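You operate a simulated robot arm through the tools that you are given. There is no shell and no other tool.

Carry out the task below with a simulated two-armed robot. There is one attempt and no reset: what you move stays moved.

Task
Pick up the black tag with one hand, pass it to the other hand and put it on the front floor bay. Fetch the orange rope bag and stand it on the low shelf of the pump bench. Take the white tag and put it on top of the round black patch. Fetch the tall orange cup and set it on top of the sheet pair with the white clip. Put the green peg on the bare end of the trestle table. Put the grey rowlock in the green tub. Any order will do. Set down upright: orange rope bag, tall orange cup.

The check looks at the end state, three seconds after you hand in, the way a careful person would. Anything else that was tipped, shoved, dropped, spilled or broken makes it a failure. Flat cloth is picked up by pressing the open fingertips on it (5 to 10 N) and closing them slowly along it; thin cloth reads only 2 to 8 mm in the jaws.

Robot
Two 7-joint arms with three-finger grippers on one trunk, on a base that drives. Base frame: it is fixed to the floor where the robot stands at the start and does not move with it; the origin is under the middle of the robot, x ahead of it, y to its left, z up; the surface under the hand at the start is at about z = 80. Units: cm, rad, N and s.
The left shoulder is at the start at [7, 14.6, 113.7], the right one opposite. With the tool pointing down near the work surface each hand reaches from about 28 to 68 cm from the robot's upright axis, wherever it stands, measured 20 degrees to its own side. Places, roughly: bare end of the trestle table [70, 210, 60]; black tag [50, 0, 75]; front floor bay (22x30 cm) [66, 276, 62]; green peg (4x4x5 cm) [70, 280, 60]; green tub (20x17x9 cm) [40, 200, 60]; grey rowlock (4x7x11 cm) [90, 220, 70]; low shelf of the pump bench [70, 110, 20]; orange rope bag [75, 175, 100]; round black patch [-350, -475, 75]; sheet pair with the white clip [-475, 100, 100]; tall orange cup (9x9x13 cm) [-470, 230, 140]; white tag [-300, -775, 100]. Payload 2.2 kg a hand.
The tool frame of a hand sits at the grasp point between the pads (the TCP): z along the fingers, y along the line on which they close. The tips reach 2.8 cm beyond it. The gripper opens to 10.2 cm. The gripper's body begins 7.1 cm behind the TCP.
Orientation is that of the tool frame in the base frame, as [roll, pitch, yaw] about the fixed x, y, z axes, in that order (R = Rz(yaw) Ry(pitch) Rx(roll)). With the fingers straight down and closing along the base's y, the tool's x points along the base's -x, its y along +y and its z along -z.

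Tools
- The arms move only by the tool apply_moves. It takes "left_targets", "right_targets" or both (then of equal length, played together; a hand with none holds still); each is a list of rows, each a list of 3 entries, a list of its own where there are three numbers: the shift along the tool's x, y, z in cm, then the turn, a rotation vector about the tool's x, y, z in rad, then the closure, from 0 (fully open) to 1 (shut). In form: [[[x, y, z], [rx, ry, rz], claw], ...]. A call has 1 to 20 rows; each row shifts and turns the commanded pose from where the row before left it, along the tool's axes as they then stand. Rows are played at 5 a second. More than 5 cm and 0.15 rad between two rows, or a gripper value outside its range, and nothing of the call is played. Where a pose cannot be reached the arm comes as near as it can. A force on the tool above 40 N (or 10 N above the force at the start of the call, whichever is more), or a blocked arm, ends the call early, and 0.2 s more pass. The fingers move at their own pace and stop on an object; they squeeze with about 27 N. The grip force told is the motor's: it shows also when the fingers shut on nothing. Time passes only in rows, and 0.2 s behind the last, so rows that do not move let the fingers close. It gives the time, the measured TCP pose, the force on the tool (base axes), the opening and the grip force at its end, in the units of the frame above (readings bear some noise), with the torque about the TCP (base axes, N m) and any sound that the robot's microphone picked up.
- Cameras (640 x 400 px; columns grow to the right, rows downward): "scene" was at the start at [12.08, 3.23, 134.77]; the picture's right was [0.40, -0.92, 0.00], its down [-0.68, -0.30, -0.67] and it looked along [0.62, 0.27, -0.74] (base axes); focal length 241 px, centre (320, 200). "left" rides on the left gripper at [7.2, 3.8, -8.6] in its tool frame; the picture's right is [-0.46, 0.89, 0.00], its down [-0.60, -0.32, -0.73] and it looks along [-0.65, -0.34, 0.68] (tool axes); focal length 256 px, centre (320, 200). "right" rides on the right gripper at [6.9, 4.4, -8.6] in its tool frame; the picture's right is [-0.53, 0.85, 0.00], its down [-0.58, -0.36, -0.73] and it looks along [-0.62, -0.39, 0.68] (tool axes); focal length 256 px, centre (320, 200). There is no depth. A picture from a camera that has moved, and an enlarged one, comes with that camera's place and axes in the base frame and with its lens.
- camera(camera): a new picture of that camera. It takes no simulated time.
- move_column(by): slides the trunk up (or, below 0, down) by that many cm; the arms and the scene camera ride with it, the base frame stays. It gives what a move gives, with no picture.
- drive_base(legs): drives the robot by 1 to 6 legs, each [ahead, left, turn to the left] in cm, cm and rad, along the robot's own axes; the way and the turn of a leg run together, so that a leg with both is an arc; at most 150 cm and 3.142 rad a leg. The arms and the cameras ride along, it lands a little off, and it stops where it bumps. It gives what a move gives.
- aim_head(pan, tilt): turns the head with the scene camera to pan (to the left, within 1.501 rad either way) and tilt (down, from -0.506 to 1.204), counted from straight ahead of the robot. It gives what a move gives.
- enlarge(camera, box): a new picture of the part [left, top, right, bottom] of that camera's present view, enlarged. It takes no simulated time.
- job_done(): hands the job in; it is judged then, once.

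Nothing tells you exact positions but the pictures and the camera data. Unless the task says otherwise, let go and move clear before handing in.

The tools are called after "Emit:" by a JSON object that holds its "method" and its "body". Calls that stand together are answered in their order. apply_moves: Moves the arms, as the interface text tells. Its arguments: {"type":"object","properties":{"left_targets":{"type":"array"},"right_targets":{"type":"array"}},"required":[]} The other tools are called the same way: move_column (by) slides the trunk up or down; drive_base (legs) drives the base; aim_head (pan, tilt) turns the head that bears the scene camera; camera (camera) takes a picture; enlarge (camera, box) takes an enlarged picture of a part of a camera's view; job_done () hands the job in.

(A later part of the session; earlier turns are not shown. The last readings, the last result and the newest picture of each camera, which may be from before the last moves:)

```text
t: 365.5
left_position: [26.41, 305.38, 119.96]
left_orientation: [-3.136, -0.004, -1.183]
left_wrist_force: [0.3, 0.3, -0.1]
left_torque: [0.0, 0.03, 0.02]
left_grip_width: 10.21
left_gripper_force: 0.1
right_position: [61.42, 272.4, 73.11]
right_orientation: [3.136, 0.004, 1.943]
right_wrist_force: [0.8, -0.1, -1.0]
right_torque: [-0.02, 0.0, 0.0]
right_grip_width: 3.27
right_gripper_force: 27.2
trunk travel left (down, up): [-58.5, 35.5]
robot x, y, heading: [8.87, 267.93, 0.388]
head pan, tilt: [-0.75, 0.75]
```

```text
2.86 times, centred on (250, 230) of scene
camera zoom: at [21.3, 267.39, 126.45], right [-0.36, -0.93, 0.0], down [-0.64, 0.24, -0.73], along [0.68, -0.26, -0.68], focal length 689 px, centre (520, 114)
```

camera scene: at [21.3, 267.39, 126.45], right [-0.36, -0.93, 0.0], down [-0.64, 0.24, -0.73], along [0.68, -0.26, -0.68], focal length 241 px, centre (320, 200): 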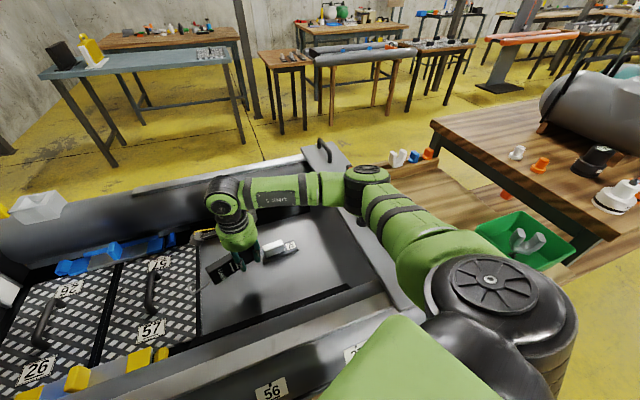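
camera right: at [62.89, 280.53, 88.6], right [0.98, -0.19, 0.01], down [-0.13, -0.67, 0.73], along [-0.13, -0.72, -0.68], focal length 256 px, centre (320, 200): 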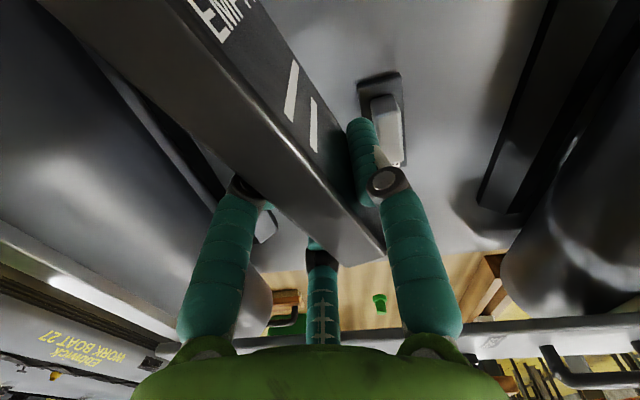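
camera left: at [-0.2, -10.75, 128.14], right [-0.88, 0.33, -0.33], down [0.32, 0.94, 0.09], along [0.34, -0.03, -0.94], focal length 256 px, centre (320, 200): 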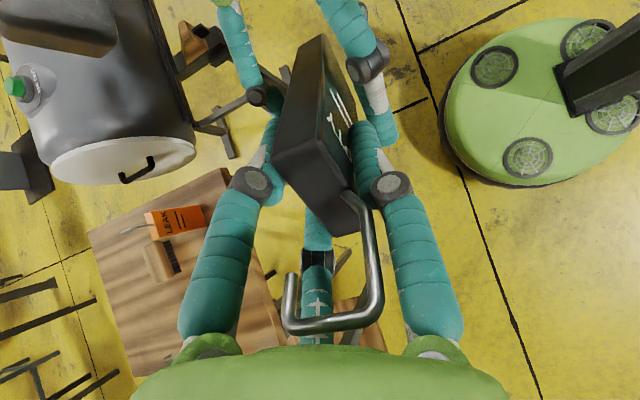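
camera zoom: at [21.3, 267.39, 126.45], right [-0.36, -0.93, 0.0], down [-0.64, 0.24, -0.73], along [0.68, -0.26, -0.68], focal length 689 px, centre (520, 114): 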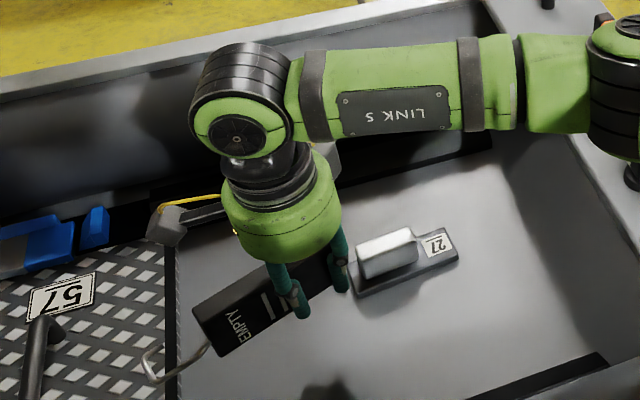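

Elbow clearance is about 6 cm. I continue down slowly in 3 cm steps.

Emit:
{"method": "apply_moves", "body": {"right_targets": [[[-0.7, 0, 1.5], [0, 0, 0], 1], [[0, 0, 1.5], [0, 0, 0], 1], [[0, 0, 1], [0, 0, 0], 1], [[0, 0, 0], [0, 0, 0], 1]]}}

Emit:
{"method": "enlarge", "body": {"camera": "scene", "box": [280, 120, 480, 280]}}

Emit:
{"method": "enlarge", "body": {"camera": "scene", "box": [170, 160, 330, 300]}}

```text
t: 366.5
left_position: [26.46, 305.25, 119.92]
left_orientation: [-3.136, -0.003, -1.186]
left_wrist_force: [-0.4, -0.1, -0.3]
left_torque: [0.0, 0.03, 0.02]
left_grip_width: 10.22
left_gripper_force: 0.1
right_position: [61.59, 271.52, 69.19]
right_orientation: [3.137, 0.004, 1.943]
right_wrist_force: [0.3, 0.0, -0.3]
right_torque: [-0.02, 0.01, 0.01]
right_grip_width: 3.27
right_gripper_force: 27.3
trunk travel left (down, up): [-58.5, 35.5]
robot x, y, heading: [9.35, 268.37, 0.385]
head pan, tilt: [-0.75, 0.75]
```

```text
2.50 times, centred on (380, 200) of scene
camera zoom: at [21.29, 267.37, 126.45], right [-0.36, -0.93, 0.0], down [-0.64, 0.24, -0.73], along [0.68, -0.26, -0.68], focal length 603 px, centre (170, 200)
```

zoom: 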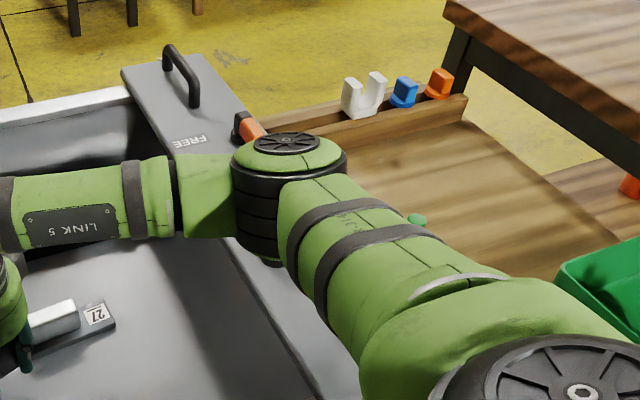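

```text
2.86 times, centred on (250, 230) of scene
camera zoom: at [21.29, 267.37, 126.45], right [-0.36, -0.93, 0.0], down [-0.64, 0.24, -0.73], along [0.68, -0.26, -0.68], focal length 689 px, centre (520, 114)
```

zoom: 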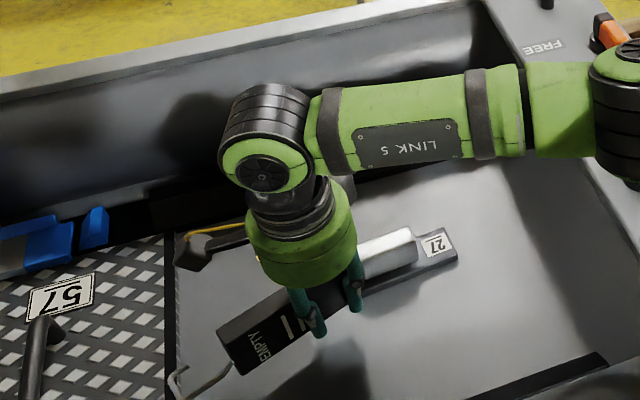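

Clearance is still fine. I lower the last centimetres carefully until contact.

Emit:
{"method": "apply_moves", "body": {"right_targets": [[[0, 0, 1.5], [0, 0, 0], 1], [[0, 0, 1], [0, 0, 0], 1], [[0, 0, 0.6], [0, 0, 0], 1], [[0, 0, 0.4], [0, 0, 0], 1], [[0, 0, 0], [0, 0, 0], 1]]}}

Emit:
{"method": "camera", "body": {"camera": "right"}}

Emit:
{"method": "enlarge", "body": {"camera": "scene", "box": [170, 160, 330, 300]}}

```text
t: 367.7
left_position: [26.48, 305.26, 120.09]
left_orientation: [-3.136, -0.003, -1.185]
left_wrist_force: [-0.3, -0.1, 0.0]
left_torque: [0.0, 0.0, -0.01]
left_grip_width: 10.21
left_gripper_force: 0.1
right_position: [61.63, 271.49, 65.59]
right_orientation: [3.137, 0.002, 1.942]
right_wrist_force: [-0.7, 0.0, -1.1]
right_torque: [-0.02, 0.02, 0.0]
right_grip_width: 3.26
right_gripper_force: 26.6
trunk travel left (down, up): [-58.5, 35.5]
robot x, y, heading: [9.3, 268.53, 0.388]
head pan, tilt: [-0.75, 0.75]
```

```text
taken
camera right: at [63.22, 279.65, 74.05], right [0.98, -0.19, 0.01], down [-0.13, -0.67, 0.73], along [-0.14, -0.72, -0.68], focal length 256 px, centre (320, 200)
```

right: 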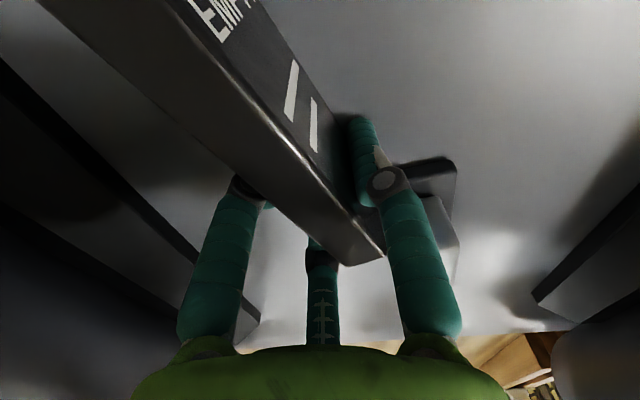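

```text
2.86 times, centred on (250, 230) of scene
camera zoom: at [21.29, 267.37, 126.45], right [-0.36, -0.93, 0.0], down [-0.64, 0.24, -0.73], along [0.68, -0.26, -0.68], focal length 689 px, centre (520, 114)
```

zoom: 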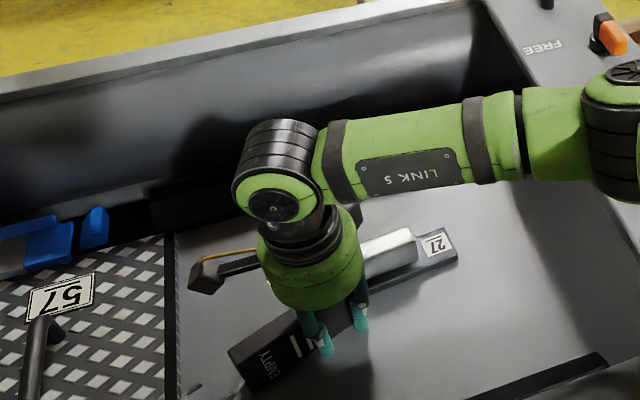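

Emit:
{"method": "apply_moves", "body": {"right_targets": [[[0, 0, 0.3], [0, 0, 0], 1], [[0, 0, 0.3], [0, 0, 0], 1], [[0, 0, 0.2], [0, 0, 0], 1], [[0, 0, 0], [0, 0, 0], 1]]}}

```text
t: 368.8
left_position: [26.19, 305.18, 120.01]
left_orientation: [-3.135, -0.004, -1.185]
left_wrist_force: [0.3, -0.4, -0.6]
left_torque: [-0.02, 0.02, 0.0]
left_grip_width: 10.2
left_gripper_force: 0.0
right_position: [61.84, 271.62, 65.51]
right_orientation: [3.128, -0.002, 1.94]
right_wrist_force: [-7.4, -5.2, 20.5]
right_torque: [-0.17, 0.58, 0.08]
right_grip_width: 3.26
right_gripper_force: 27.3
trunk travel left (down, up): [-58.5, 35.5]
robot x, y, heading: [9.44, 268.27, 0.387]
head pan, tilt: [-0.75, 0.75]
stopped in row 4 (right hand): the force on the tool passed its limit at 41 N (the readings are from after the stop); the commanded pose is now the measured one
```

Contact with the bay floor. I ease up 2 mm, open the fingers a little and check that the tag stands.

Emit:
{"method": "apply_moves", "body": {"right_targets": [[[0, 0, -0.15], [0, 0, 0], 1], [[0, 0, 0], [0, 0, 0], 0.66], [[0, 0, 0], [0, 0, 0], 0.62], [[0, 0, 0], [0, 0, 0], 0.56], [[0, 0, 0], [0, 0, 0], 0.5], [[0, 0, 0], [0, 0, 0], 0.45], [[0, 0, 0], [0, 0, 0], 0.45]]}}

Emit:
{"method": "camera", "body": {"camera": "right"}}

Emit:
{"method": "enlarge", "body": {"camera": "scene", "box": [170, 160, 330, 300]}}

```text
t: 370.4
left_position: [26.42, 305.29, 119.98]
left_orientation: [-3.137, -0.004, -1.186]
left_wrist_force: [0.2, -0.5, 0.3]
left_torque: [0.01, -0.02, -0.01]
left_grip_width: 10.21
left_gripper_force: 0.1
right_position: [61.77, 271.63, 65.28]
right_orientation: [3.129, 0.002, 1.943]
right_wrist_force: [-0.9, 0.9, 4.4]
right_torque: [-0.04, 0.05, -0.05]
right_grip_width: 5.71
right_gripper_force: 0.1
trunk travel left (down, up): [-58.5, 35.5]
robot x, y, heading: [9.07, 268.25, 0.383]
head pan, tilt: [-0.75, 0.75]
```

```text
taken
camera right: at [63.36, 279.67, 73.85], right [0.98, -0.19, 0.01], down [-0.14, -0.67, 0.73], along [-0.13, -0.72, -0.69], focal length 256 px, centre (320, 200)
```

right: 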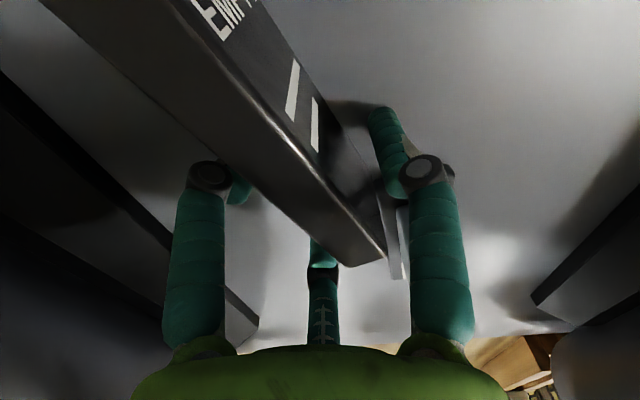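

```text
2.86 times, centred on (250, 230) of scene
camera zoom: at [21.19, 267.37, 126.45], right [-0.36, -0.93, 0.0], down [-0.64, 0.24, -0.73], along [0.68, -0.26, -0.68], focal length 689 px, centre (520, 114)
```

zoom: 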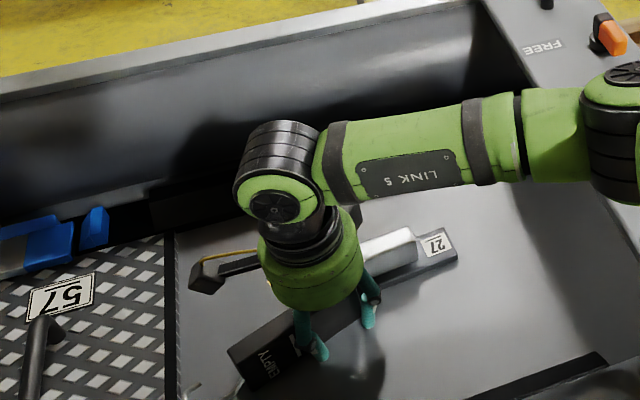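

The tag stands on its edge in the bay. I raise the hand straight up.

Emit:
{"method": "apply_moves", "body": {"right_targets": [[[0, 0, -0.5], [0, 0, 0], 0.4], [[0, 0, -1.5], [0, 0, 0], 0.4], [[0, 0, -3], [0, 0, 0], 0.4], [[0, 0, -4], [0, 0, 0], 0.4], [[0, 0, -4], [0, 0, 0], 0.2], [[0, 0, -4], [0, 0, 0], 0], [[0, 0, -4], [0, 0, 0], 0], [[0, 0, 0], [0, 0, 0], 0]]}}

Emit:
{"method": "camera", "body": {"camera": "right"}}

Emit:
{"method": "camera", "body": {"camera": "scene"}}

```text
t: 372.1
left_position: [26.51, 305.26, 119.95]
left_orientation: [-3.137, -0.004, -1.186]
left_wrist_force: [-0.4, 0.3, 0.3]
left_torque: [0.01, 0.0, 0.01]
left_grip_width: 10.18
left_gripper_force: 0.1
right_position: [61.54, 271.7, 86.47]
right_orientation: [3.128, 0.0, 1.944]
right_wrist_force: [0.4, 0.5, 1.0]
right_torque: [-0.01, 0.03, -0.02]
right_grip_width: 10.22
right_gripper_force: 0.1
trunk travel left (down, up): [-58.5, 35.5]
robot x, y, heading: [9.19, 268.43, 0.388]
head pan, tilt: [-0.75, 0.75]
```

```text
taken
camera right: at [63.12, 279.62, 94.98], right [0.98, -0.19, 0.01], down [-0.14, -0.67, 0.73], along [-0.13, -0.72, -0.69], focal length 256 px, centre (320, 200)
```

right: 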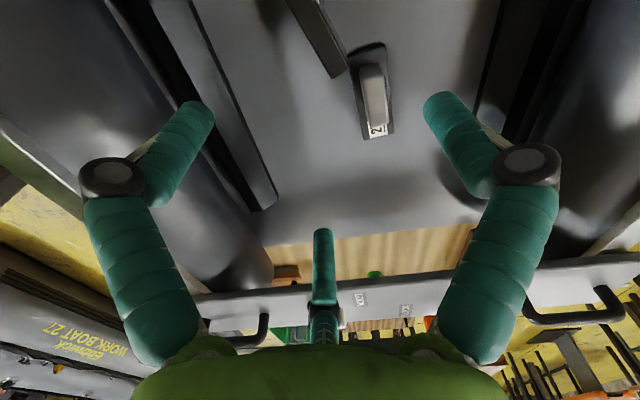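

```text
taken
camera scene: at [21.32, 267.35, 126.45], right [-0.36, -0.93, 0.0], down [-0.64, 0.24, -0.73], along [0.68, -0.26, -0.68], focal length 241 px, centre (320, 200)
```

scene: 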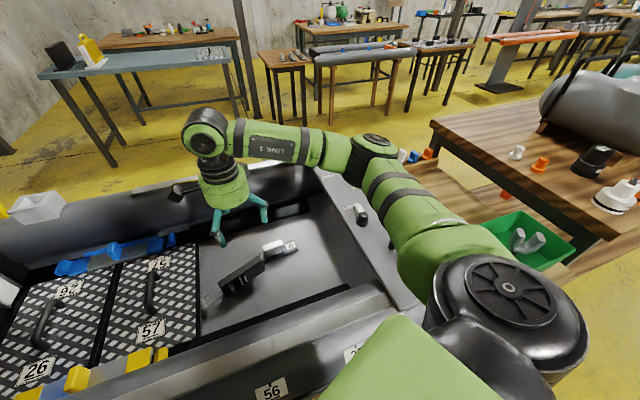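

Emit:
{"method": "enlarge", "body": {"camera": "scene", "box": [170, 210, 330, 330]}}

Emit:
{"method": "enlarge", "body": {"camera": "scene", "box": [470, 190, 600, 290]}}

```text
3.33 times, centred on (250, 270) of scene
camera zoom: at [21.32, 267.35, 126.45], right [-0.36, -0.93, 0.0], down [-0.64, 0.24, -0.73], along [0.68, -0.26, -0.68], focal length 804 px, centre (553, -33)
```

zoom: 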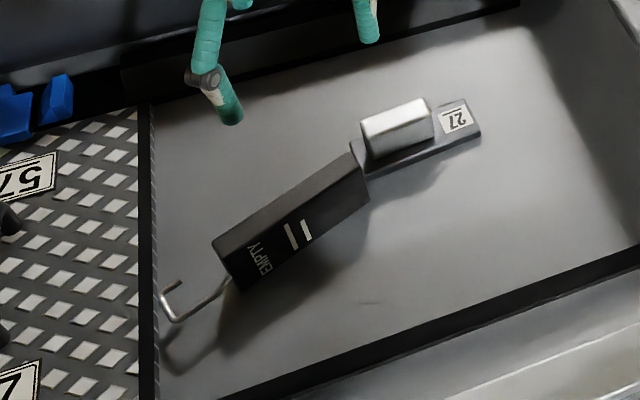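

```text
4.00 times, centred on (535, 240) of scene
camera zoom: at [21.32, 267.35, 126.45], right [-0.36, -0.93, 0.0], down [-0.64, 0.24, -0.73], along [0.68, -0.26, -0.68], focal length 964 px, centre (-540, 40)
```

zoom: 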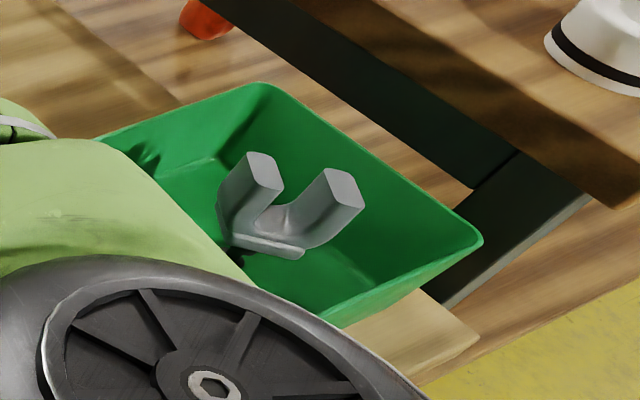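

The tag stands in the bay and the rowlock is in the tub. Now I leave for the cup: raise up, back out, turn around to face −x, and look.

Emit:
{"method": "move_column", "body": {"by": 22}}

Emit:
{"method": "drive_base", "body": {"legs": [[-60, 0, 0], [0, 0, 2.75]]}}

Emit:
{"method": "aim_head", "body": {"pan": 0.0, "tilt": 0.3}}

Emit:
{"method": "camera", "body": {"camera": "scene"}}

```text
t: 374.5
left_position: [26.43, 305.3, 142.06]
left_orientation: [-3.137, -0.003, -1.185]
left_wrist_force: [-0.7, -0.2, 0.1]
left_torque: [0.02, 0.03, 0.0]
left_grip_width: 10.21
left_gripper_force: 0.1
right_position: [61.46, 271.65, 108.45]
right_orientation: [3.129, 0.004, 1.942]
right_wrist_force: [0.5, 0.0, -0.3]
right_torque: [0.0, -0.03, 0.03]
right_grip_width: 10.2
right_gripper_force: 0.1
trunk travel left (down, up): [-80.5, 13.5]
robot x, y, heading: [9.37, 268.05, 0.394]
head pan, tilt: [-0.75, 0.75]
```

```text
t: 384.3
left_position: [-78.37, 218.91, 141.99]
left_orientation: [-3.137, -0.004, 1.538]
left_wrist_force: [-0.2, 0.3, -0.3]
left_torque: [0.05, 0.0, -0.02]
left_grip_width: 10.2
left_gripper_force: 0.1
right_position: [-96.79, 263.91, 108.43]
right_orientation: [3.128, 0.002, -1.618]
right_wrist_force: [0.4, -0.2, -0.5]
right_torque: [-0.02, 0.0, 0.02]
right_grip_width: 10.21
right_gripper_force: 0.1
trunk travel left (down, up): [-80.5, 13.5]
robot x, y, heading: [-47.33, 245.52, 3.112]
head pan, tilt: [-0.75, 0.75]
```

```text
t: 385.4
left_position: [-78.39, 218.92, 141.96]
left_orientation: [-3.137, -0.002, 1.537]
left_wrist_force: [-0.6, -0.6, -0.5]
left_torque: [0.01, 0.01, 0.0]
left_grip_width: 10.15
left_gripper_force: 0.1
right_position: [-96.77, 263.8, 108.45]
right_orientation: [3.129, 0.003, -1.619]
right_wrist_force: [0.1, 0.4, -0.4]
right_torque: [-0.01, 0.0, -0.01]
right_grip_width: 10.21
right_gripper_force: 0.2
trunk travel left (down, up): [-80.5, 13.5]
robot x, y, heading: [-47.56, 245.76, 3.11]
head pan, tilt: [0.0, 0.3]
```

```text
taken
camera scene: at [-62.0, 246.06, 152.48], right [0.03, 1.0, 0.0], down [0.3, -0.01, -0.96], along [-0.95, 0.03, -0.3], focal length 241 px, centre (320, 200)
```

scene: 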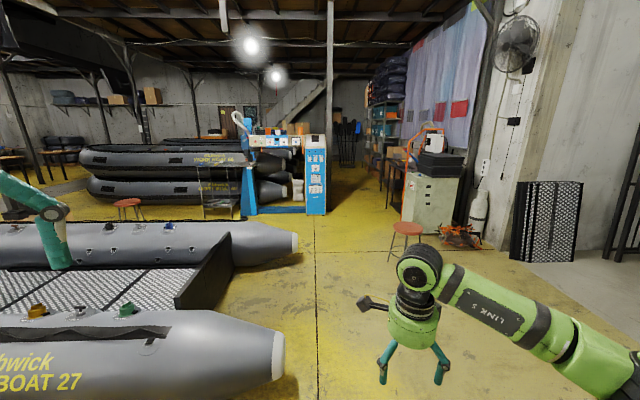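

I see the blue kiosk ahead with things on top. I enlarge that area.

Emit:
{"method": "enlarge", "body": {"camera": "scene", "box": [180, 90, 360, 230]}}

Emit:
{"method": "enlarge", "body": {"camera": "scene", "box": [340, 80, 500, 260]}}

```text
2.86 times, centred on (270, 160) of scene
camera zoom: at [-62.0, 246.06, 152.48], right [0.03, 1.0, 0.0], down [0.3, -0.01, -0.96], along [-0.95, 0.03, -0.3], focal length 689 px, centre (463, 314)
```

zoom: 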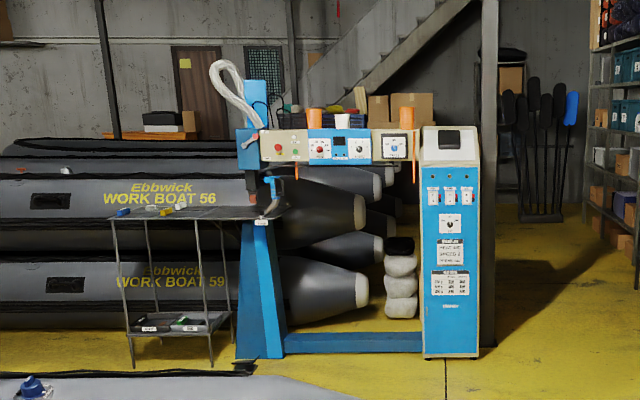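

```text
2.22 times, centred on (420, 170) of scene
camera zoom: at [-62.0, 246.06, 152.48], right [0.03, 1.0, 0.0], down [0.3, -0.01, -0.96], along [-0.95, 0.03, -0.3], focal length 536 px, centre (98, 267)
```

zoom: 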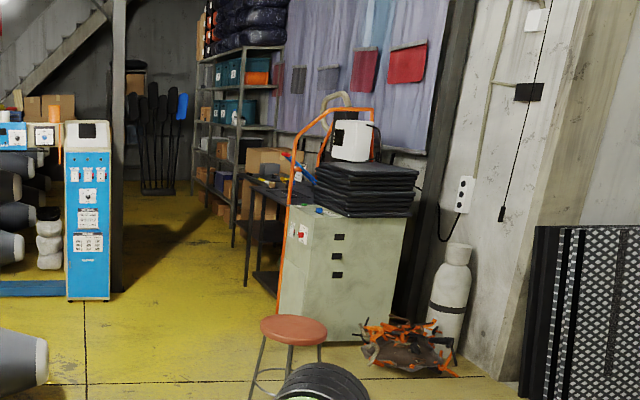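

The tall orange cup stands on the machine's beam near y≈227, z≈140; the sheet pairs are on the small table left of it. I drive closer through the open floor at y≈300.

Emit:
{"method": "drive_base", "body": {"legs": [[0, -52, 0.03], [145, 0, 0], [130, 0, 0]]}}

Emit:
{"method": "aim_head", "body": {"pan": 0.45, "tilt": 0.2}}

Emit:
{"method": "camera", "body": {"camera": "scene"}}

```text
t: 401.3
left_position: [-350.0, 274.56, 141.94]
left_orientation: [-3.137, -0.004, 1.551]
left_wrist_force: [0.3, -0.1, -0.3]
left_torque: [0.0, 0.0, -0.01]
left_grip_width: 10.18
left_gripper_force: 0.0
right_position: [-368.88, 319.4, 108.56]
right_orientation: [3.129, 0.003, -1.605]
right_wrist_force: [0.3, -0.1, -1.0]
right_torque: [-0.03, -0.01, -0.01]
right_grip_width: 10.21
right_gripper_force: 0.1
trunk travel left (down, up): [-80.5, 13.5]
robot x, y, heading: [-319.3, 301.79, 3.127]
head pan, tilt: [0.0, 0.3]
```

```text
t: 402.2
left_position: [-349.97, 274.44, 142.09]
left_orientation: [-3.136, -0.003, 1.551]
left_wrist_force: [-0.3, 0.6, 0.1]
left_torque: [0.01, 0.05, 0.05]
left_grip_width: 10.2
left_gripper_force: 0.1
right_position: [-368.89, 319.25, 108.32]
right_orientation: [3.13, 0.002, -1.603]
right_wrist_force: [0.0, -0.3, 0.7]
right_torque: [0.0, 0.03, 0.02]
right_grip_width: 10.2
right_gripper_force: 0.1
trunk travel left (down, up): [-80.5, 13.5]
robot x, y, heading: [-319.47, 301.65, 3.123]
head pan, tilt: [0.45, 0.201]
```

```text
taken
camera scene: at [-333.02, 297.88, 153.41], right [-0.42, 0.91, 0.0], down [0.18, 0.08, -0.98], along [-0.89, -0.41, -0.2], focal length 241 px, centre (320, 200)
```

scene: 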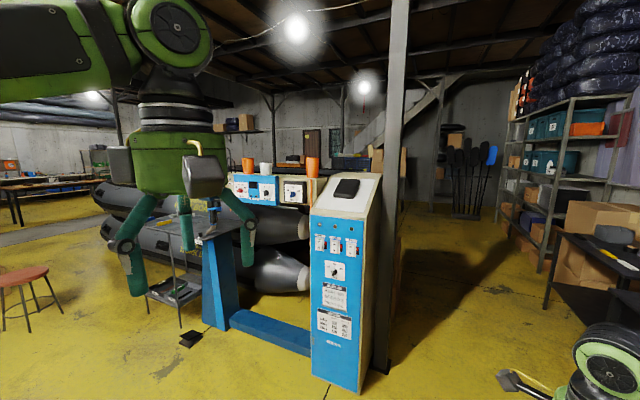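

I see cups on the machine's panel top. I park the right hand at my side, and approach with the left hand free for the cup.

Emit:
{"method": "apply_moves", "body": {"right_targets": [[[-3, -3.3, 0], [0, 0, 0], 0], [[-3, -3.3, 0], [0, 0, 0], 0], [[-3, -3.3, 0], [0, 0, 0], 0], [[-3, -3.3, 0], [0, 0, 0], 0], [[-3, -3.3, 0], [0, 0, 0], 0], [[-3, -3.3, 0], [0, 0, 0], 0], [[-3, -3.3, 0], [0, 0, 0], 0], [[0, 0, 0], [0, 0, 0], 0]]}}

Emit:
{"method": "drive_base", "body": {"legs": [[70, 55, 0]]}}

Emit:
{"method": "aim_head", "body": {"pan": 0.15, "tilt": 0.3}}

Emit:
{"method": "camera", "body": {"camera": "scene"}}

Emit:
{"method": "aim_head", "body": {"pan": 0.9, "tilt": 0.4}}

Emit:
{"method": "camera", "body": {"camera": "scene"}}

```text
t: 404.0
left_position: [-349.99, 274.58, 142.01]
left_orientation: [-3.138, -0.003, 1.55]
left_wrist_force: [-0.2, 0.6, 0.4]
left_torque: [-0.01, -0.03, 0.03]
left_grip_width: 10.2
left_gripper_force: 0.1
right_position: [-345.17, 339.34, 108.12]
right_orientation: [3.13, 0.003, -1.601]
right_wrist_force: [0.5, 0.1, -0.1]
right_torque: [-0.03, -0.03, -0.02]
right_grip_width: 10.18
right_gripper_force: 0.1
trunk travel left (down, up): [-80.5, 13.5]
robot x, y, heading: [-319.37, 301.47, 3.123]
head pan, tilt: [0.45, 0.201]
```

```text
t: 408.7
left_position: [-422.9, 222.85, 142.11]
left_orientation: [-3.135, -0.001, 1.531]
left_wrist_force: [-0.3, -0.2, -1.0]
left_torque: [-0.01, 0.01, -0.01]
left_grip_width: 10.21
left_gripper_force: 0.1
right_position: [-416.65, 287.58, 108.11]
right_orientation: [3.128, 0.002, -1.624]
right_wrist_force: [0.0, -0.4, 0.3]
right_torque: [0.0, 0.01, 0.06]
right_grip_width: 10.2
right_gripper_force: 0.1
trunk travel left (down, up): [-80.5, 13.5]
robot x, y, heading: [-391.81, 249.51, 3.1]
head pan, tilt: [0.45, 0.201]
```

```text
t: 409.5
left_position: [-423.01, 222.73, 142.07]
left_orientation: [-3.136, -0.005, 1.532]
left_wrist_force: [-1.2, 0.0, -0.1]
left_torque: [-0.02, 0.02, -0.04]
left_grip_width: 10.2
left_gripper_force: 0.2
right_position: [-416.72, 287.62, 108.02]
right_orientation: [3.129, 0.002, -1.625]
right_wrist_force: [-0.1, 0.0, 0.7]
right_torque: [0.01, 0.02, 0.02]
right_grip_width: 10.2
right_gripper_force: 0.0
trunk travel left (down, up): [-80.5, 13.5]
robot x, y, heading: [-391.71, 249.34, 3.1]
head pan, tilt: [0.15, 0.3]
```

```text
taken
camera scene: at [-406.29, 248.36, 152.49], right [-0.11, 0.99, 0.0], down [0.29, 0.03, -0.96], along [-0.95, -0.11, -0.3], focal length 241 px, centre (320, 200)
```

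scene: 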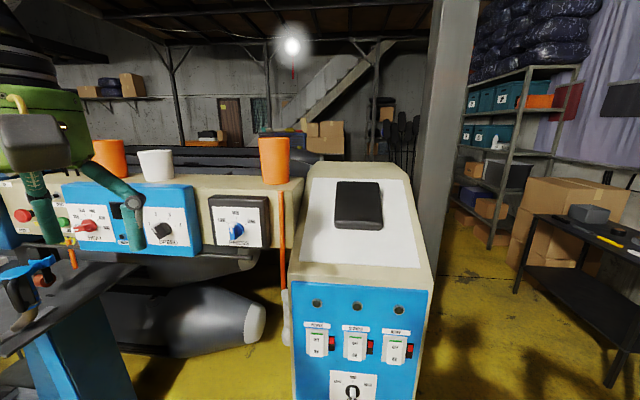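

```text
t: 410.6
left_position: [-422.97, 222.79, 142.01]
left_orientation: [-3.138, -0.004, 1.531]
left_wrist_force: [-0.4, -0.2, 0.4]
left_torque: [-0.02, 0.01, 0.02]
left_grip_width: 10.2
left_gripper_force: 0.1
right_position: [-416.81, 287.53, 108.24]
right_orientation: [3.129, 0.004, -1.624]
right_wrist_force: [0.2, -0.3, 0.0]
right_torque: [0.03, 0.01, 0.01]
right_grip_width: 10.19
right_gripper_force: 0.0
trunk travel left (down, up): [-80.5, 13.5]
robot x, y, heading: [-391.63, 249.15, 3.103]
head pan, tilt: [0.901, 0.4]
```

```text
taken
camera scene: at [-403.03, 242.4, 151.56], right [-0.76, 0.65, 0.0], down [0.25, 0.29, -0.92], along [-0.6, -0.7, -0.39], focal length 241 px, centre (320, 200)
```

scene: 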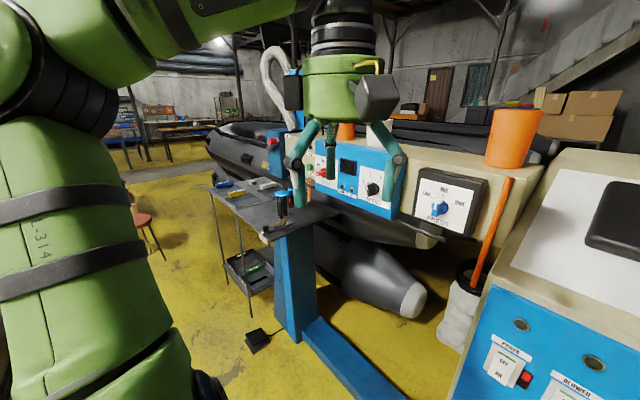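

I see the cups and the dark shelf with clipped sheet pairs. I enlarge both.

Emit:
{"method": "enlarge", "body": {"camera": "scene", "box": [190, 150, 350, 270]}}

Emit:
{"method": "aim_head", "body": {"pan": 0.15, "tilt": 0.3}}

Emit:
{"method": "enlarge", "body": {"camera": "scene", "box": [220, 110, 340, 220]}}

Emit:
{"method": "enlarge", "body": {"camera": "scene", "box": [60, 110, 220, 220]}}

```text
3.33 times, centred on (270, 210) of scene
camera zoom: at [-403.03, 242.4, 151.56], right [-0.76, 0.65, 0.0], down [0.25, 0.29, -0.92], along [-0.6, -0.7, -0.39], focal length 804 px, centre (487, 167)
```

zoom: 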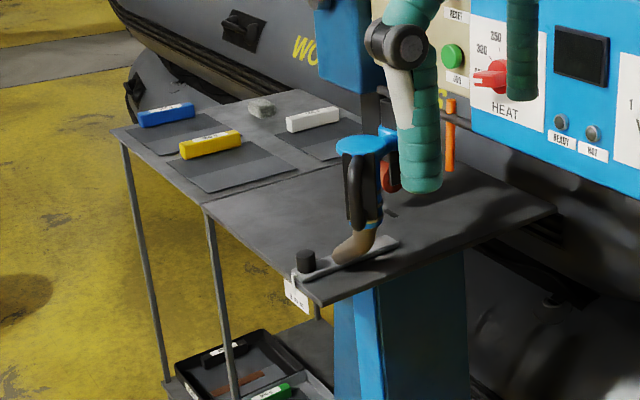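

```text
t: 411.7
left_position: [-422.95, 222.82, 142.01]
left_orientation: [-3.137, -0.004, 1.53]
left_wrist_force: [-0.1, 0.0, 0.1]
left_torque: [0.03, -0.01, -0.02]
left_grip_width: 10.21
left_gripper_force: 0.0
right_position: [-416.72, 287.44, 108.14]
right_orientation: [3.13, 0.002, -1.626]
right_wrist_force: [-0.1, 0.2, 0.3]
right_torque: [-0.02, -0.01, 0.0]
right_grip_width: 10.21
right_gripper_force: 0.1
trunk travel left (down, up): [-80.5, 13.5]
robot x, y, heading: [-391.86, 249.17, 3.106]
head pan, tilt: [0.15, 0.3]
```

```text
3.64 times, centred on (280, 165) of scene
camera zoom: at [-406.25, 248.38, 152.49], right [-0.11, 0.99, 0.0], down [0.29, 0.03, -0.96], along [-0.95, -0.11, -0.3], focal length 877 px, centre (466, 327)
```

zoom: 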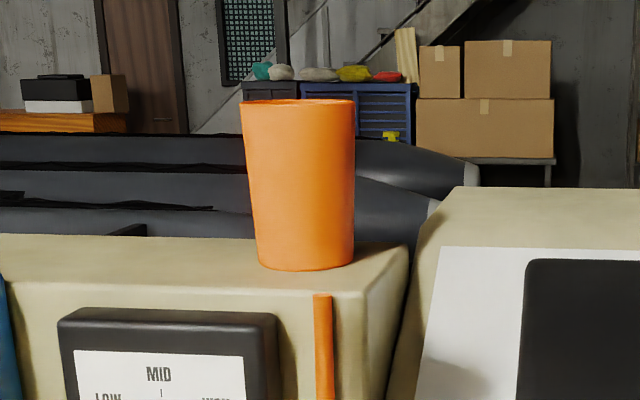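

```text
3.64 times, centred on (140, 165) of scene
camera zoom: at [-406.25, 248.38, 152.49], right [-0.11, 0.99, 0.0], down [0.29, 0.03, -0.96], along [-0.95, -0.11, -0.3], focal length 877 px, centre (974, 327)
```

zoom: 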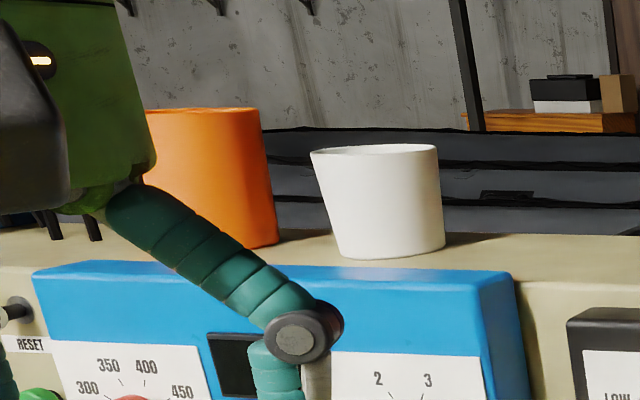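

The tall cup stands at about [−475.5, 227], z 136–149, tapered 9→8 cm. I'll pinch its near wall with the right hand (thumb inside, pair outside). I set up the hands and trunk first.

Emit:
{"method": "move_column", "body": {"by": 13}}

Emit:
{"method": "apply_moves", "body": {"left_targets": [[[-3, 2, 0], [0, 0, 0], 0], [[-3, 2, 0], [0, 0, 0], 0], [[-3, 2, 0], [0, 0, 0], 0], [[0, 0, 0], [0, 0, 0], 0], [[0, 0, 0], [0, 0, 0], 0], [[0, 0, 0], [0, 0, 0], 0], [[0, 0, 0], [0, 0, 0], 0], [[0, 0, 0], [0, 0, 0], 0], [[0, 0, 0], [0, 0, 0], 0]], "right_targets": [[[2.3, 1.8, -3.5], [0, 0, 0], 0], [[2.3, 1.8, -3.5], [0, 0, 0], 0], [[2.3, 1.8, -3.5], [0, 0, 0], 0], [[2.3, 1.8, -3.5], [0, 0, 0], 0], [[2.3, 1.8, -3.5], [0, 0, 0], 0], [[2.3, 1.8, -3.5], [0, 0, 0], 0], [[2.3, 1.8, -3.5], [0, 0, 0], 0], [[2.3, 2.2, -3.5], [0, 0, 0], 0], [[1.6, 2.2, -3.5], [0, 0, 0], 0]]}}

Emit:
{"method": "drive_base", "body": {"legs": [[0, 0, 0.035], [0, 40, 0]]}}

Emit:
{"method": "camera", "body": {"camera": "scene"}}

Emit:
{"method": "camera", "body": {"camera": "right"}}

```text
t: 413.3
left_position: [-422.96, 222.78, 154.94]
left_orientation: [-3.136, -0.003, 1.53]
left_wrist_force: [0.9, -0.4, 0.5]
left_torque: [0.01, 0.02, -0.01]
left_grip_width: 10.2
left_gripper_force: 0.1
right_position: [-416.7, 287.58, 121.12]
right_orientation: [3.132, 0.003, -1.624]
right_wrist_force: [1.0, -0.5, 0.7]
right_torque: [-0.02, -0.01, 0.02]
right_grip_width: 10.17
right_gripper_force: 0.1
trunk travel left (down, up): [-93.5, 0.5]
robot x, y, heading: [-391.82, 249.59, 3.104]
head pan, tilt: [0.15, 0.3]
```

```text
t: 415.3
left_position: [-417.22, 213.12, 155.04]
left_orientation: [-3.136, -0.004, 1.53]
left_wrist_force: [1.0, 0.4, -0.2]
left_torque: [0.06, 0.01, 0.04]
left_grip_width: 10.19
left_gripper_force: 0.1
right_position: [-434.35, 267.7, 152.8]
right_orientation: [3.129, 0.004, -1.624]
right_wrist_force: [0.1, -0.4, 0.7]
right_torque: [0.05, 0.0, 0.02]
right_grip_width: 10.22
right_gripper_force: 0.1
trunk travel left (down, up): [-93.5, 0.5]
robot x, y, heading: [-391.99, 249.18, 3.103]
head pan, tilt: [0.15, 0.3]
```

```text
t: 418.2
left_position: [-416.82, 173.7, 155.29]
left_orientation: [-3.135, -0.001, 1.558]
left_wrist_force: [-0.1, 0.0, 0.4]
left_torque: [-0.02, 0.02, 0.03]
left_grip_width: 10.21
left_gripper_force: 0.0
right_position: [-435.16, 227.97, 152.73]
right_orientation: [3.128, -0.001, -1.6]
right_wrist_force: [-0.1, -0.3, 0.6]
right_torque: [-0.06, 0.02, 0.02]
right_grip_width: 10.21
right_gripper_force: 0.1
trunk travel left (down, up): [-93.5, 0.5]
robot x, y, heading: [-392.49, 209.41, 3.126]
head pan, tilt: [0.15, 0.3]
```

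```text
taken
camera scene: at [-406.6, 208.89, 165.49], right [-0.14, 0.99, 0.0], down [0.29, 0.04, -0.96], along [-0.95, -0.13, -0.3], focal length 241 px, centre (320, 200)
```

scene: 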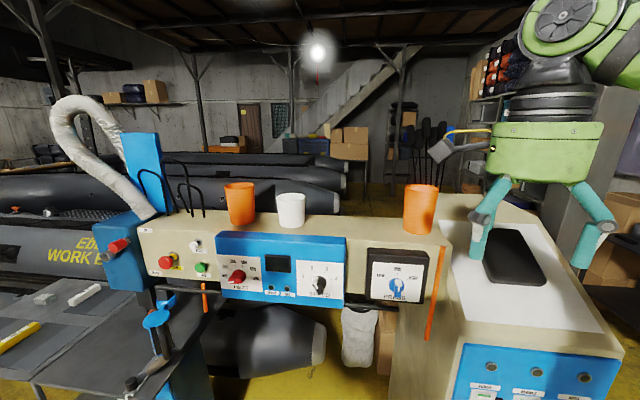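

```text
taken
camera right: at [-439.56, 221.19, 161.21], right [-0.83, 0.56, 0.01], down [0.39, 0.57, 0.73], along [0.4, 0.61, -0.69], focal length 256 px, centre (320, 200)
```

right: 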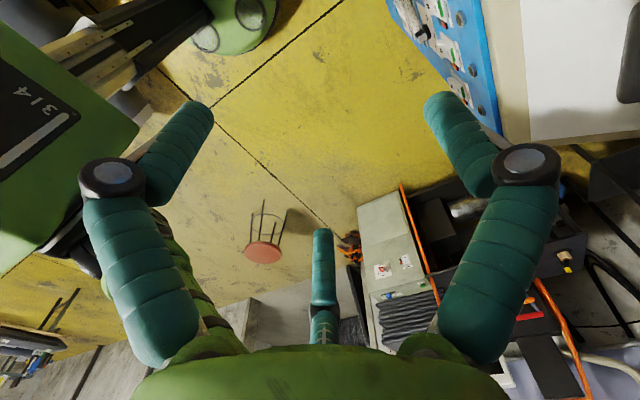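

Emit:
{"method": "enlarge", "body": {"camera": "scene", "box": [380, 160, 460, 250]}}

Emit:
{"method": "enlarge", "body": {"camera": "scene", "box": [0, 60, 240, 240]}}

```text
4.44 times, centred on (420, 205) of scene
camera zoom: at [-406.6, 208.89, 165.49], right [-0.14, 0.99, 0.0], down [0.29, 0.04, -0.96], along [-0.95, -0.13, -0.3], focal length 1071 px, centre (-124, 178)
```

zoom: 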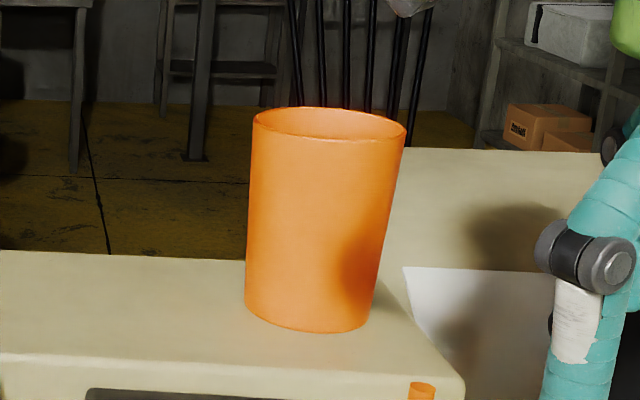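

```text
2.22 times, centred on (120, 150) of scene
camera zoom: at [-406.6, 208.89, 165.49], right [-0.14, 0.99, 0.0], down [0.29, 0.04, -0.96], along [-0.95, -0.13, -0.3], focal length 536 px, centre (764, 311)
```

zoom: 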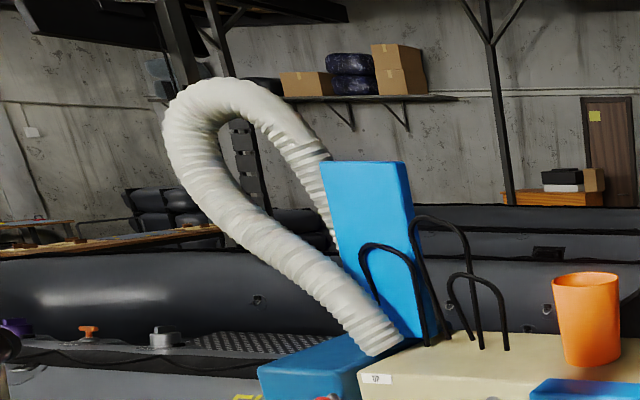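

Triangulated: the cup's centre is [−473.4, 227.9], rim z≈149.1. I raise the right hand 2.5 cm and drive in until the hand is over the near wall.

Emit:
{"method": "apply_moves", "body": {"right_targets": [[[0, 0, -2.5], [0, 0, 0], 0], [[0, 0, 0], [0, 0, 0], 0]]}}

Emit:
{"method": "drive_base", "body": {"legs": [[30, 0, 0.01]]}}

Emit:
{"method": "camera", "body": {"camera": "right"}}

Emit:
{"method": "camera", "body": {"camera": "scene"}}

```text
t: 418.8
left_position: [-416.71, 173.39, 155.1]
left_orientation: [-3.136, -0.002, 1.558]
left_wrist_force: [-0.3, 0.3, 0.3]
left_torque: [-0.01, -0.02, 0.01]
left_grip_width: 10.19
left_gripper_force: 0.0
right_position: [-435.31, 227.46, 155.28]
right_orientation: [3.129, 0.0, -1.599]
right_wrist_force: [-0.3, -0.9, -0.1]
right_torque: [-0.01, -0.04, 0.0]
right_grip_width: 10.19
right_gripper_force: 0.0
trunk travel left (down, up): [-93.5, 0.5]
robot x, y, heading: [-391.64, 209.67, 3.127]
head pan, tilt: [0.15, 0.3]
```

```text
t: 420.8
left_position: [-445.9, 173.44, 155.22]
left_orientation: [-3.132, -0.003, 1.564]
left_wrist_force: [-0.3, 0.5, 0.1]
left_torque: [0.0, 0.03, 0.04]
left_grip_width: 10.22
left_gripper_force: 0.0
right_position: [-464.85, 227.31, 155.45]
right_orientation: [3.126, 0.001, -1.591]
right_wrist_force: [1.4, -0.2, -0.8]
right_torque: [0.02, 0.01, 0.0]
right_grip_width: 10.2
right_gripper_force: 0.1
trunk travel left (down, up): [-93.5, 0.5]
robot x, y, heading: [-422.29, 210.55, 3.133]
head pan, tilt: [0.15, 0.3]
```

```text
taken
camera right: at [-469.06, 220.56, 163.94], right [-0.83, 0.55, 0.01], down [0.39, 0.57, 0.73], along [0.39, 0.61, -0.69], focal length 256 px, centre (320, 200)
```

right: 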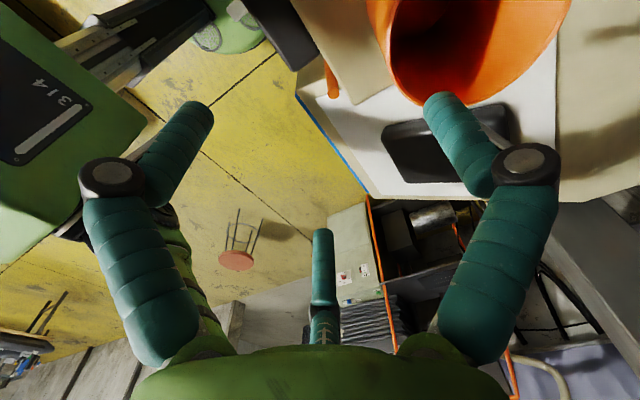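

```text
taken
camera scene: at [-435.95, 208.62, 165.53], right [-0.14, 0.99, 0.0], down [0.29, 0.04, -0.96], along [-0.95, -0.14, -0.29], focal length 241 px, centre (320, 200)
```

scene: 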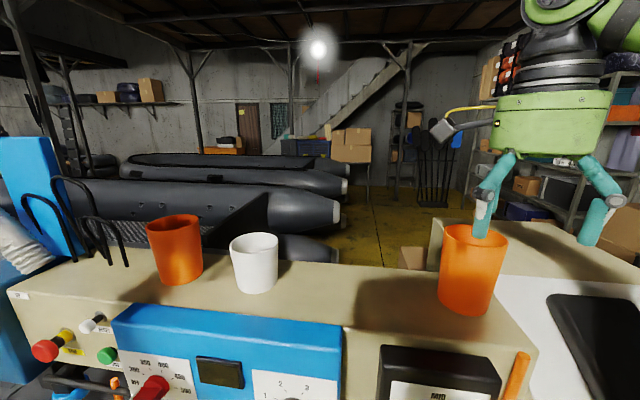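

The cup is right in front. I move the hand 3.7 cm forward so the thumb is over the cup's inside, and check.

Emit:
{"method": "apply_moves", "body": {"right_targets": [[[-0.4, 3.65, 0], [0, 0, 0], 0], [[0, 0, 0], [0, 0, 0], 0]]}}

Emit:
{"method": "camera", "body": {"camera": "right"}}

Emit:
{"method": "enlarge", "body": {"camera": "scene", "box": [400, 140, 560, 330]}}

```text
t: 421.4
left_position: [-446.26, 173.29, 155.05]
left_orientation: [-3.135, -0.004, 1.564]
left_wrist_force: [0.1, 0.0, -0.3]
left_torque: [-0.03, 0.01, 0.02]
left_grip_width: 10.17
left_gripper_force: 0.1
right_position: [-468.9, 227.65, 155.56]
right_orientation: [3.129, 0.002, -1.589]
right_wrist_force: [0.0, -0.2, 0.2]
right_torque: [0.01, 0.0, 0.05]
right_grip_width: 10.19
right_gripper_force: 0.0
trunk travel left (down, up): [-93.5, 0.5]
robot x, y, heading: [-421.77, 209.93, 3.14]
head pan, tilt: [0.15, 0.3]
```

```text
taken
camera right: at [-473.09, 220.91, 164.0], right [-0.83, 0.55, 0.01], down [0.39, 0.57, 0.73], along [0.39, 0.61, -0.69], focal length 256 px, centre (320, 200)
```

right: 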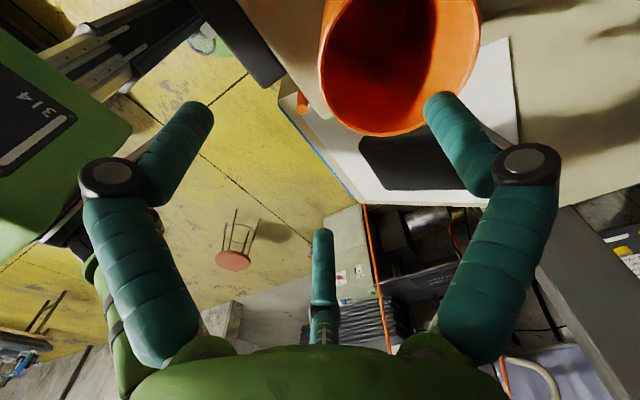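

```text
2.11 times, centred on (480, 235) of scene
camera zoom: at [-436.31, 208.53, 165.5], right [-0.14, 0.99, 0.0], down [0.29, 0.04, -0.96], along [-0.95, -0.14, -0.3], focal length 508 px, centre (-17, 126)
```

zoom: 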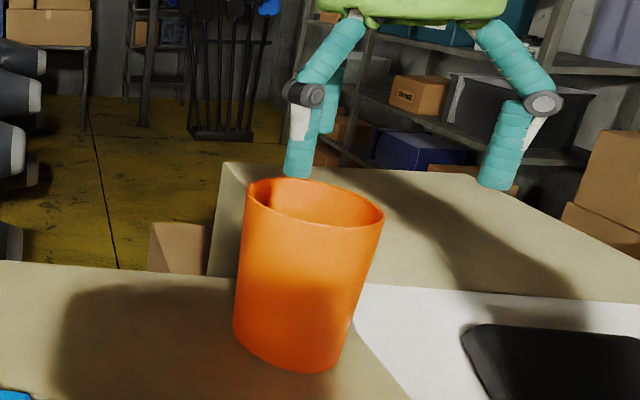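

The thumb is exactly over the cup's middle and the pair outside its near wall. I descend.

Emit:
{"method": "apply_moves", "body": {"right_targets": [[[0, -0.3, 2], [0, 0, 0], 0], [[0, 0, 3], [0, 0, 0], 0], [[0, 0, 2], [0, 0, 0], 0], [[0, 0, 0.9], [0, 0, 0], 0], [[0, 0, 0], [0, 0, 0], 0]]}}

Emit:
{"method": "camera", "body": {"camera": "right"}}

Emit:
{"method": "enlarge", "body": {"camera": "scene", "box": [400, 140, 560, 330]}}

```text
t: 422.6
left_position: [-446.22, 173.27, 155.15]
left_orientation: [-3.138, -0.001, 1.564]
left_wrist_force: [-0.5, -0.2, -0.2]
left_torque: [0.0, -0.01, 0.01]
left_grip_width: 10.16
left_gripper_force: 0.1
right_position: [-468.8, 227.7, 147.39]
right_orientation: [3.131, 0.003, -1.593]
right_wrist_force: [0.9, -0.7, -0.1]
right_torque: [0.0, -0.03, 0.01]
right_grip_width: 10.19
right_gripper_force: 0.0
trunk travel left (down, up): [-93.5, 0.5]
robot x, y, heading: [-421.98, 210.0, 3.137]
head pan, tilt: [0.15, 0.3]
```

```text
taken
camera right: at [-472.99, 221.01, 155.88], right [-0.83, 0.55, 0.01], down [0.39, 0.57, 0.73], along [0.39, 0.61, -0.69], focal length 256 px, centre (320, 200)
```

right: 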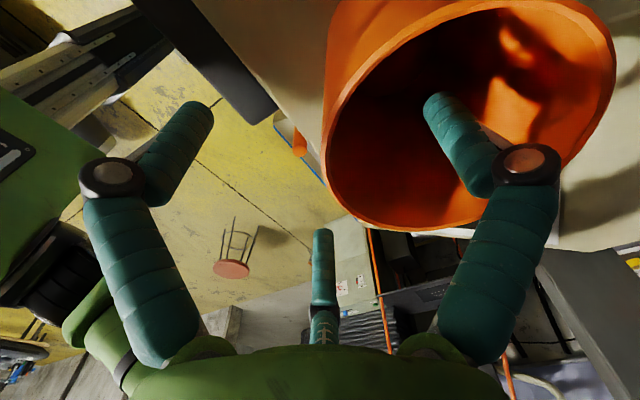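

```text
2.11 times, centred on (480, 235) of scene
camera zoom: at [-436.47, 208.62, 165.48], right [-0.14, 0.99, 0.0], down [0.29, 0.04, -0.96], along [-0.95, -0.14, -0.3], focal length 508 px, centre (-17, 126)
```

zoom: 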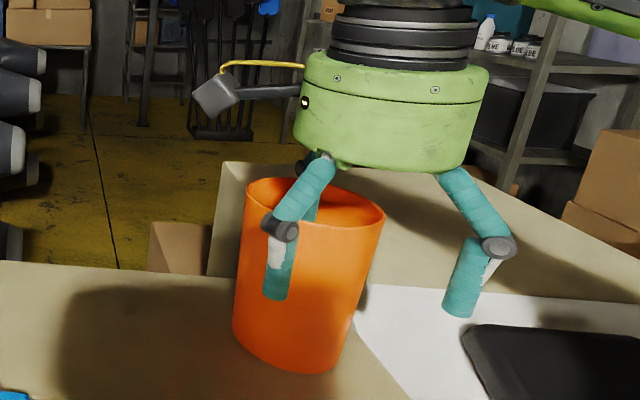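

The rim's near wall is right at the tool centre. I close slowly to pinch it.

Emit:
{"method": "apply_moves", "body": {"right_targets": [[[0, 0, 0], [0, 0, 0], 0.3], [[0, 0, 0], [0, 0, 0], 0.5], [[0, 0, 0], [0, 0, 0], 0.65], [[0, 0, 0], [0, 0, 0], 0.75], [[0, 0, 0], [0, 0, 0], 0.82], [[0, 0, 0], [0, 0, 0], 0.88], [[0, 0, 0], [0, 0, 0], 0.94], [[0, 0, 0], [0, 0, 0], 1], [[0, 0, 0], [0, 0, 0], 1]]}}

Emit:
{"method": "camera", "body": {"camera": "right"}}

Emit:
{"method": "enlarge", "body": {"camera": "scene", "box": [400, 140, 560, 330]}}

```text
t: 424.6
left_position: [-446.14, 173.42, 155.08]
left_orientation: [-3.135, -0.003, 1.565]
left_wrist_force: [0.5, 0.2, 0.2]
left_torque: [0.0, -0.04, 0.0]
left_grip_width: 10.19
left_gripper_force: 0.1
right_position: [-468.58, 227.81, 147.41]
right_orientation: [3.128, 0.001, -1.592]
right_wrist_force: [-1.6, 0.0, 6.8]
right_torque: [0.04, 0.82, 0.01]
right_grip_width: 0.66
right_gripper_force: 27.0
trunk travel left (down, up): [-93.5, 0.5]
robot x, y, heading: [-422.03, 209.92, 3.136]
head pan, tilt: [0.15, 0.3]
```

```text
taken
camera right: at [-472.89, 220.97, 156.01], right [-0.83, 0.55, 0.01], down [0.39, 0.57, 0.73], along [0.39, 0.61, -0.69], focal length 256 px, centre (320, 200)
```

right: 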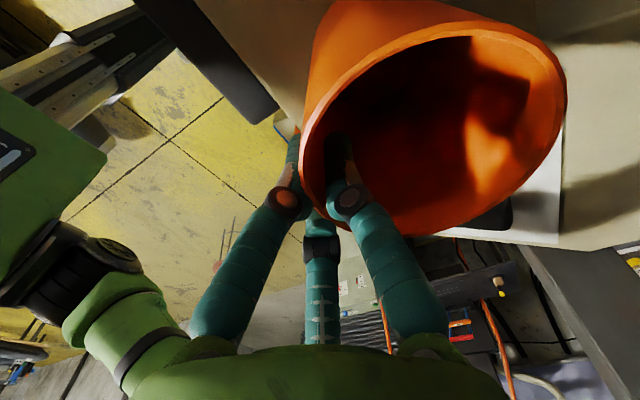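

```text
2.11 times, centred on (480, 235) of scene
camera zoom: at [-436.37, 208.58, 165.5], right [-0.14, 0.99, 0.0], down [0.29, 0.04, -0.96], along [-0.95, -0.14, -0.3], focal length 508 px, centre (-17, 126)
```

zoom: 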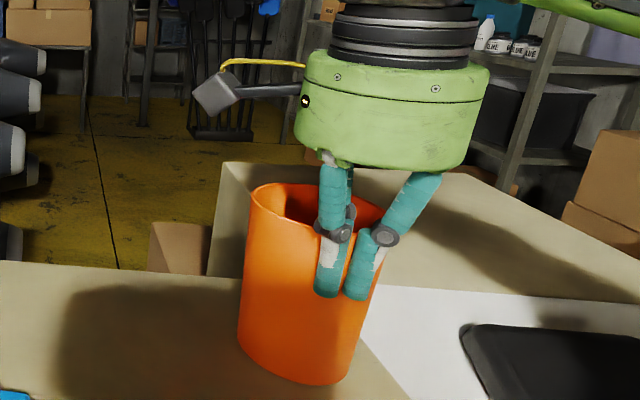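

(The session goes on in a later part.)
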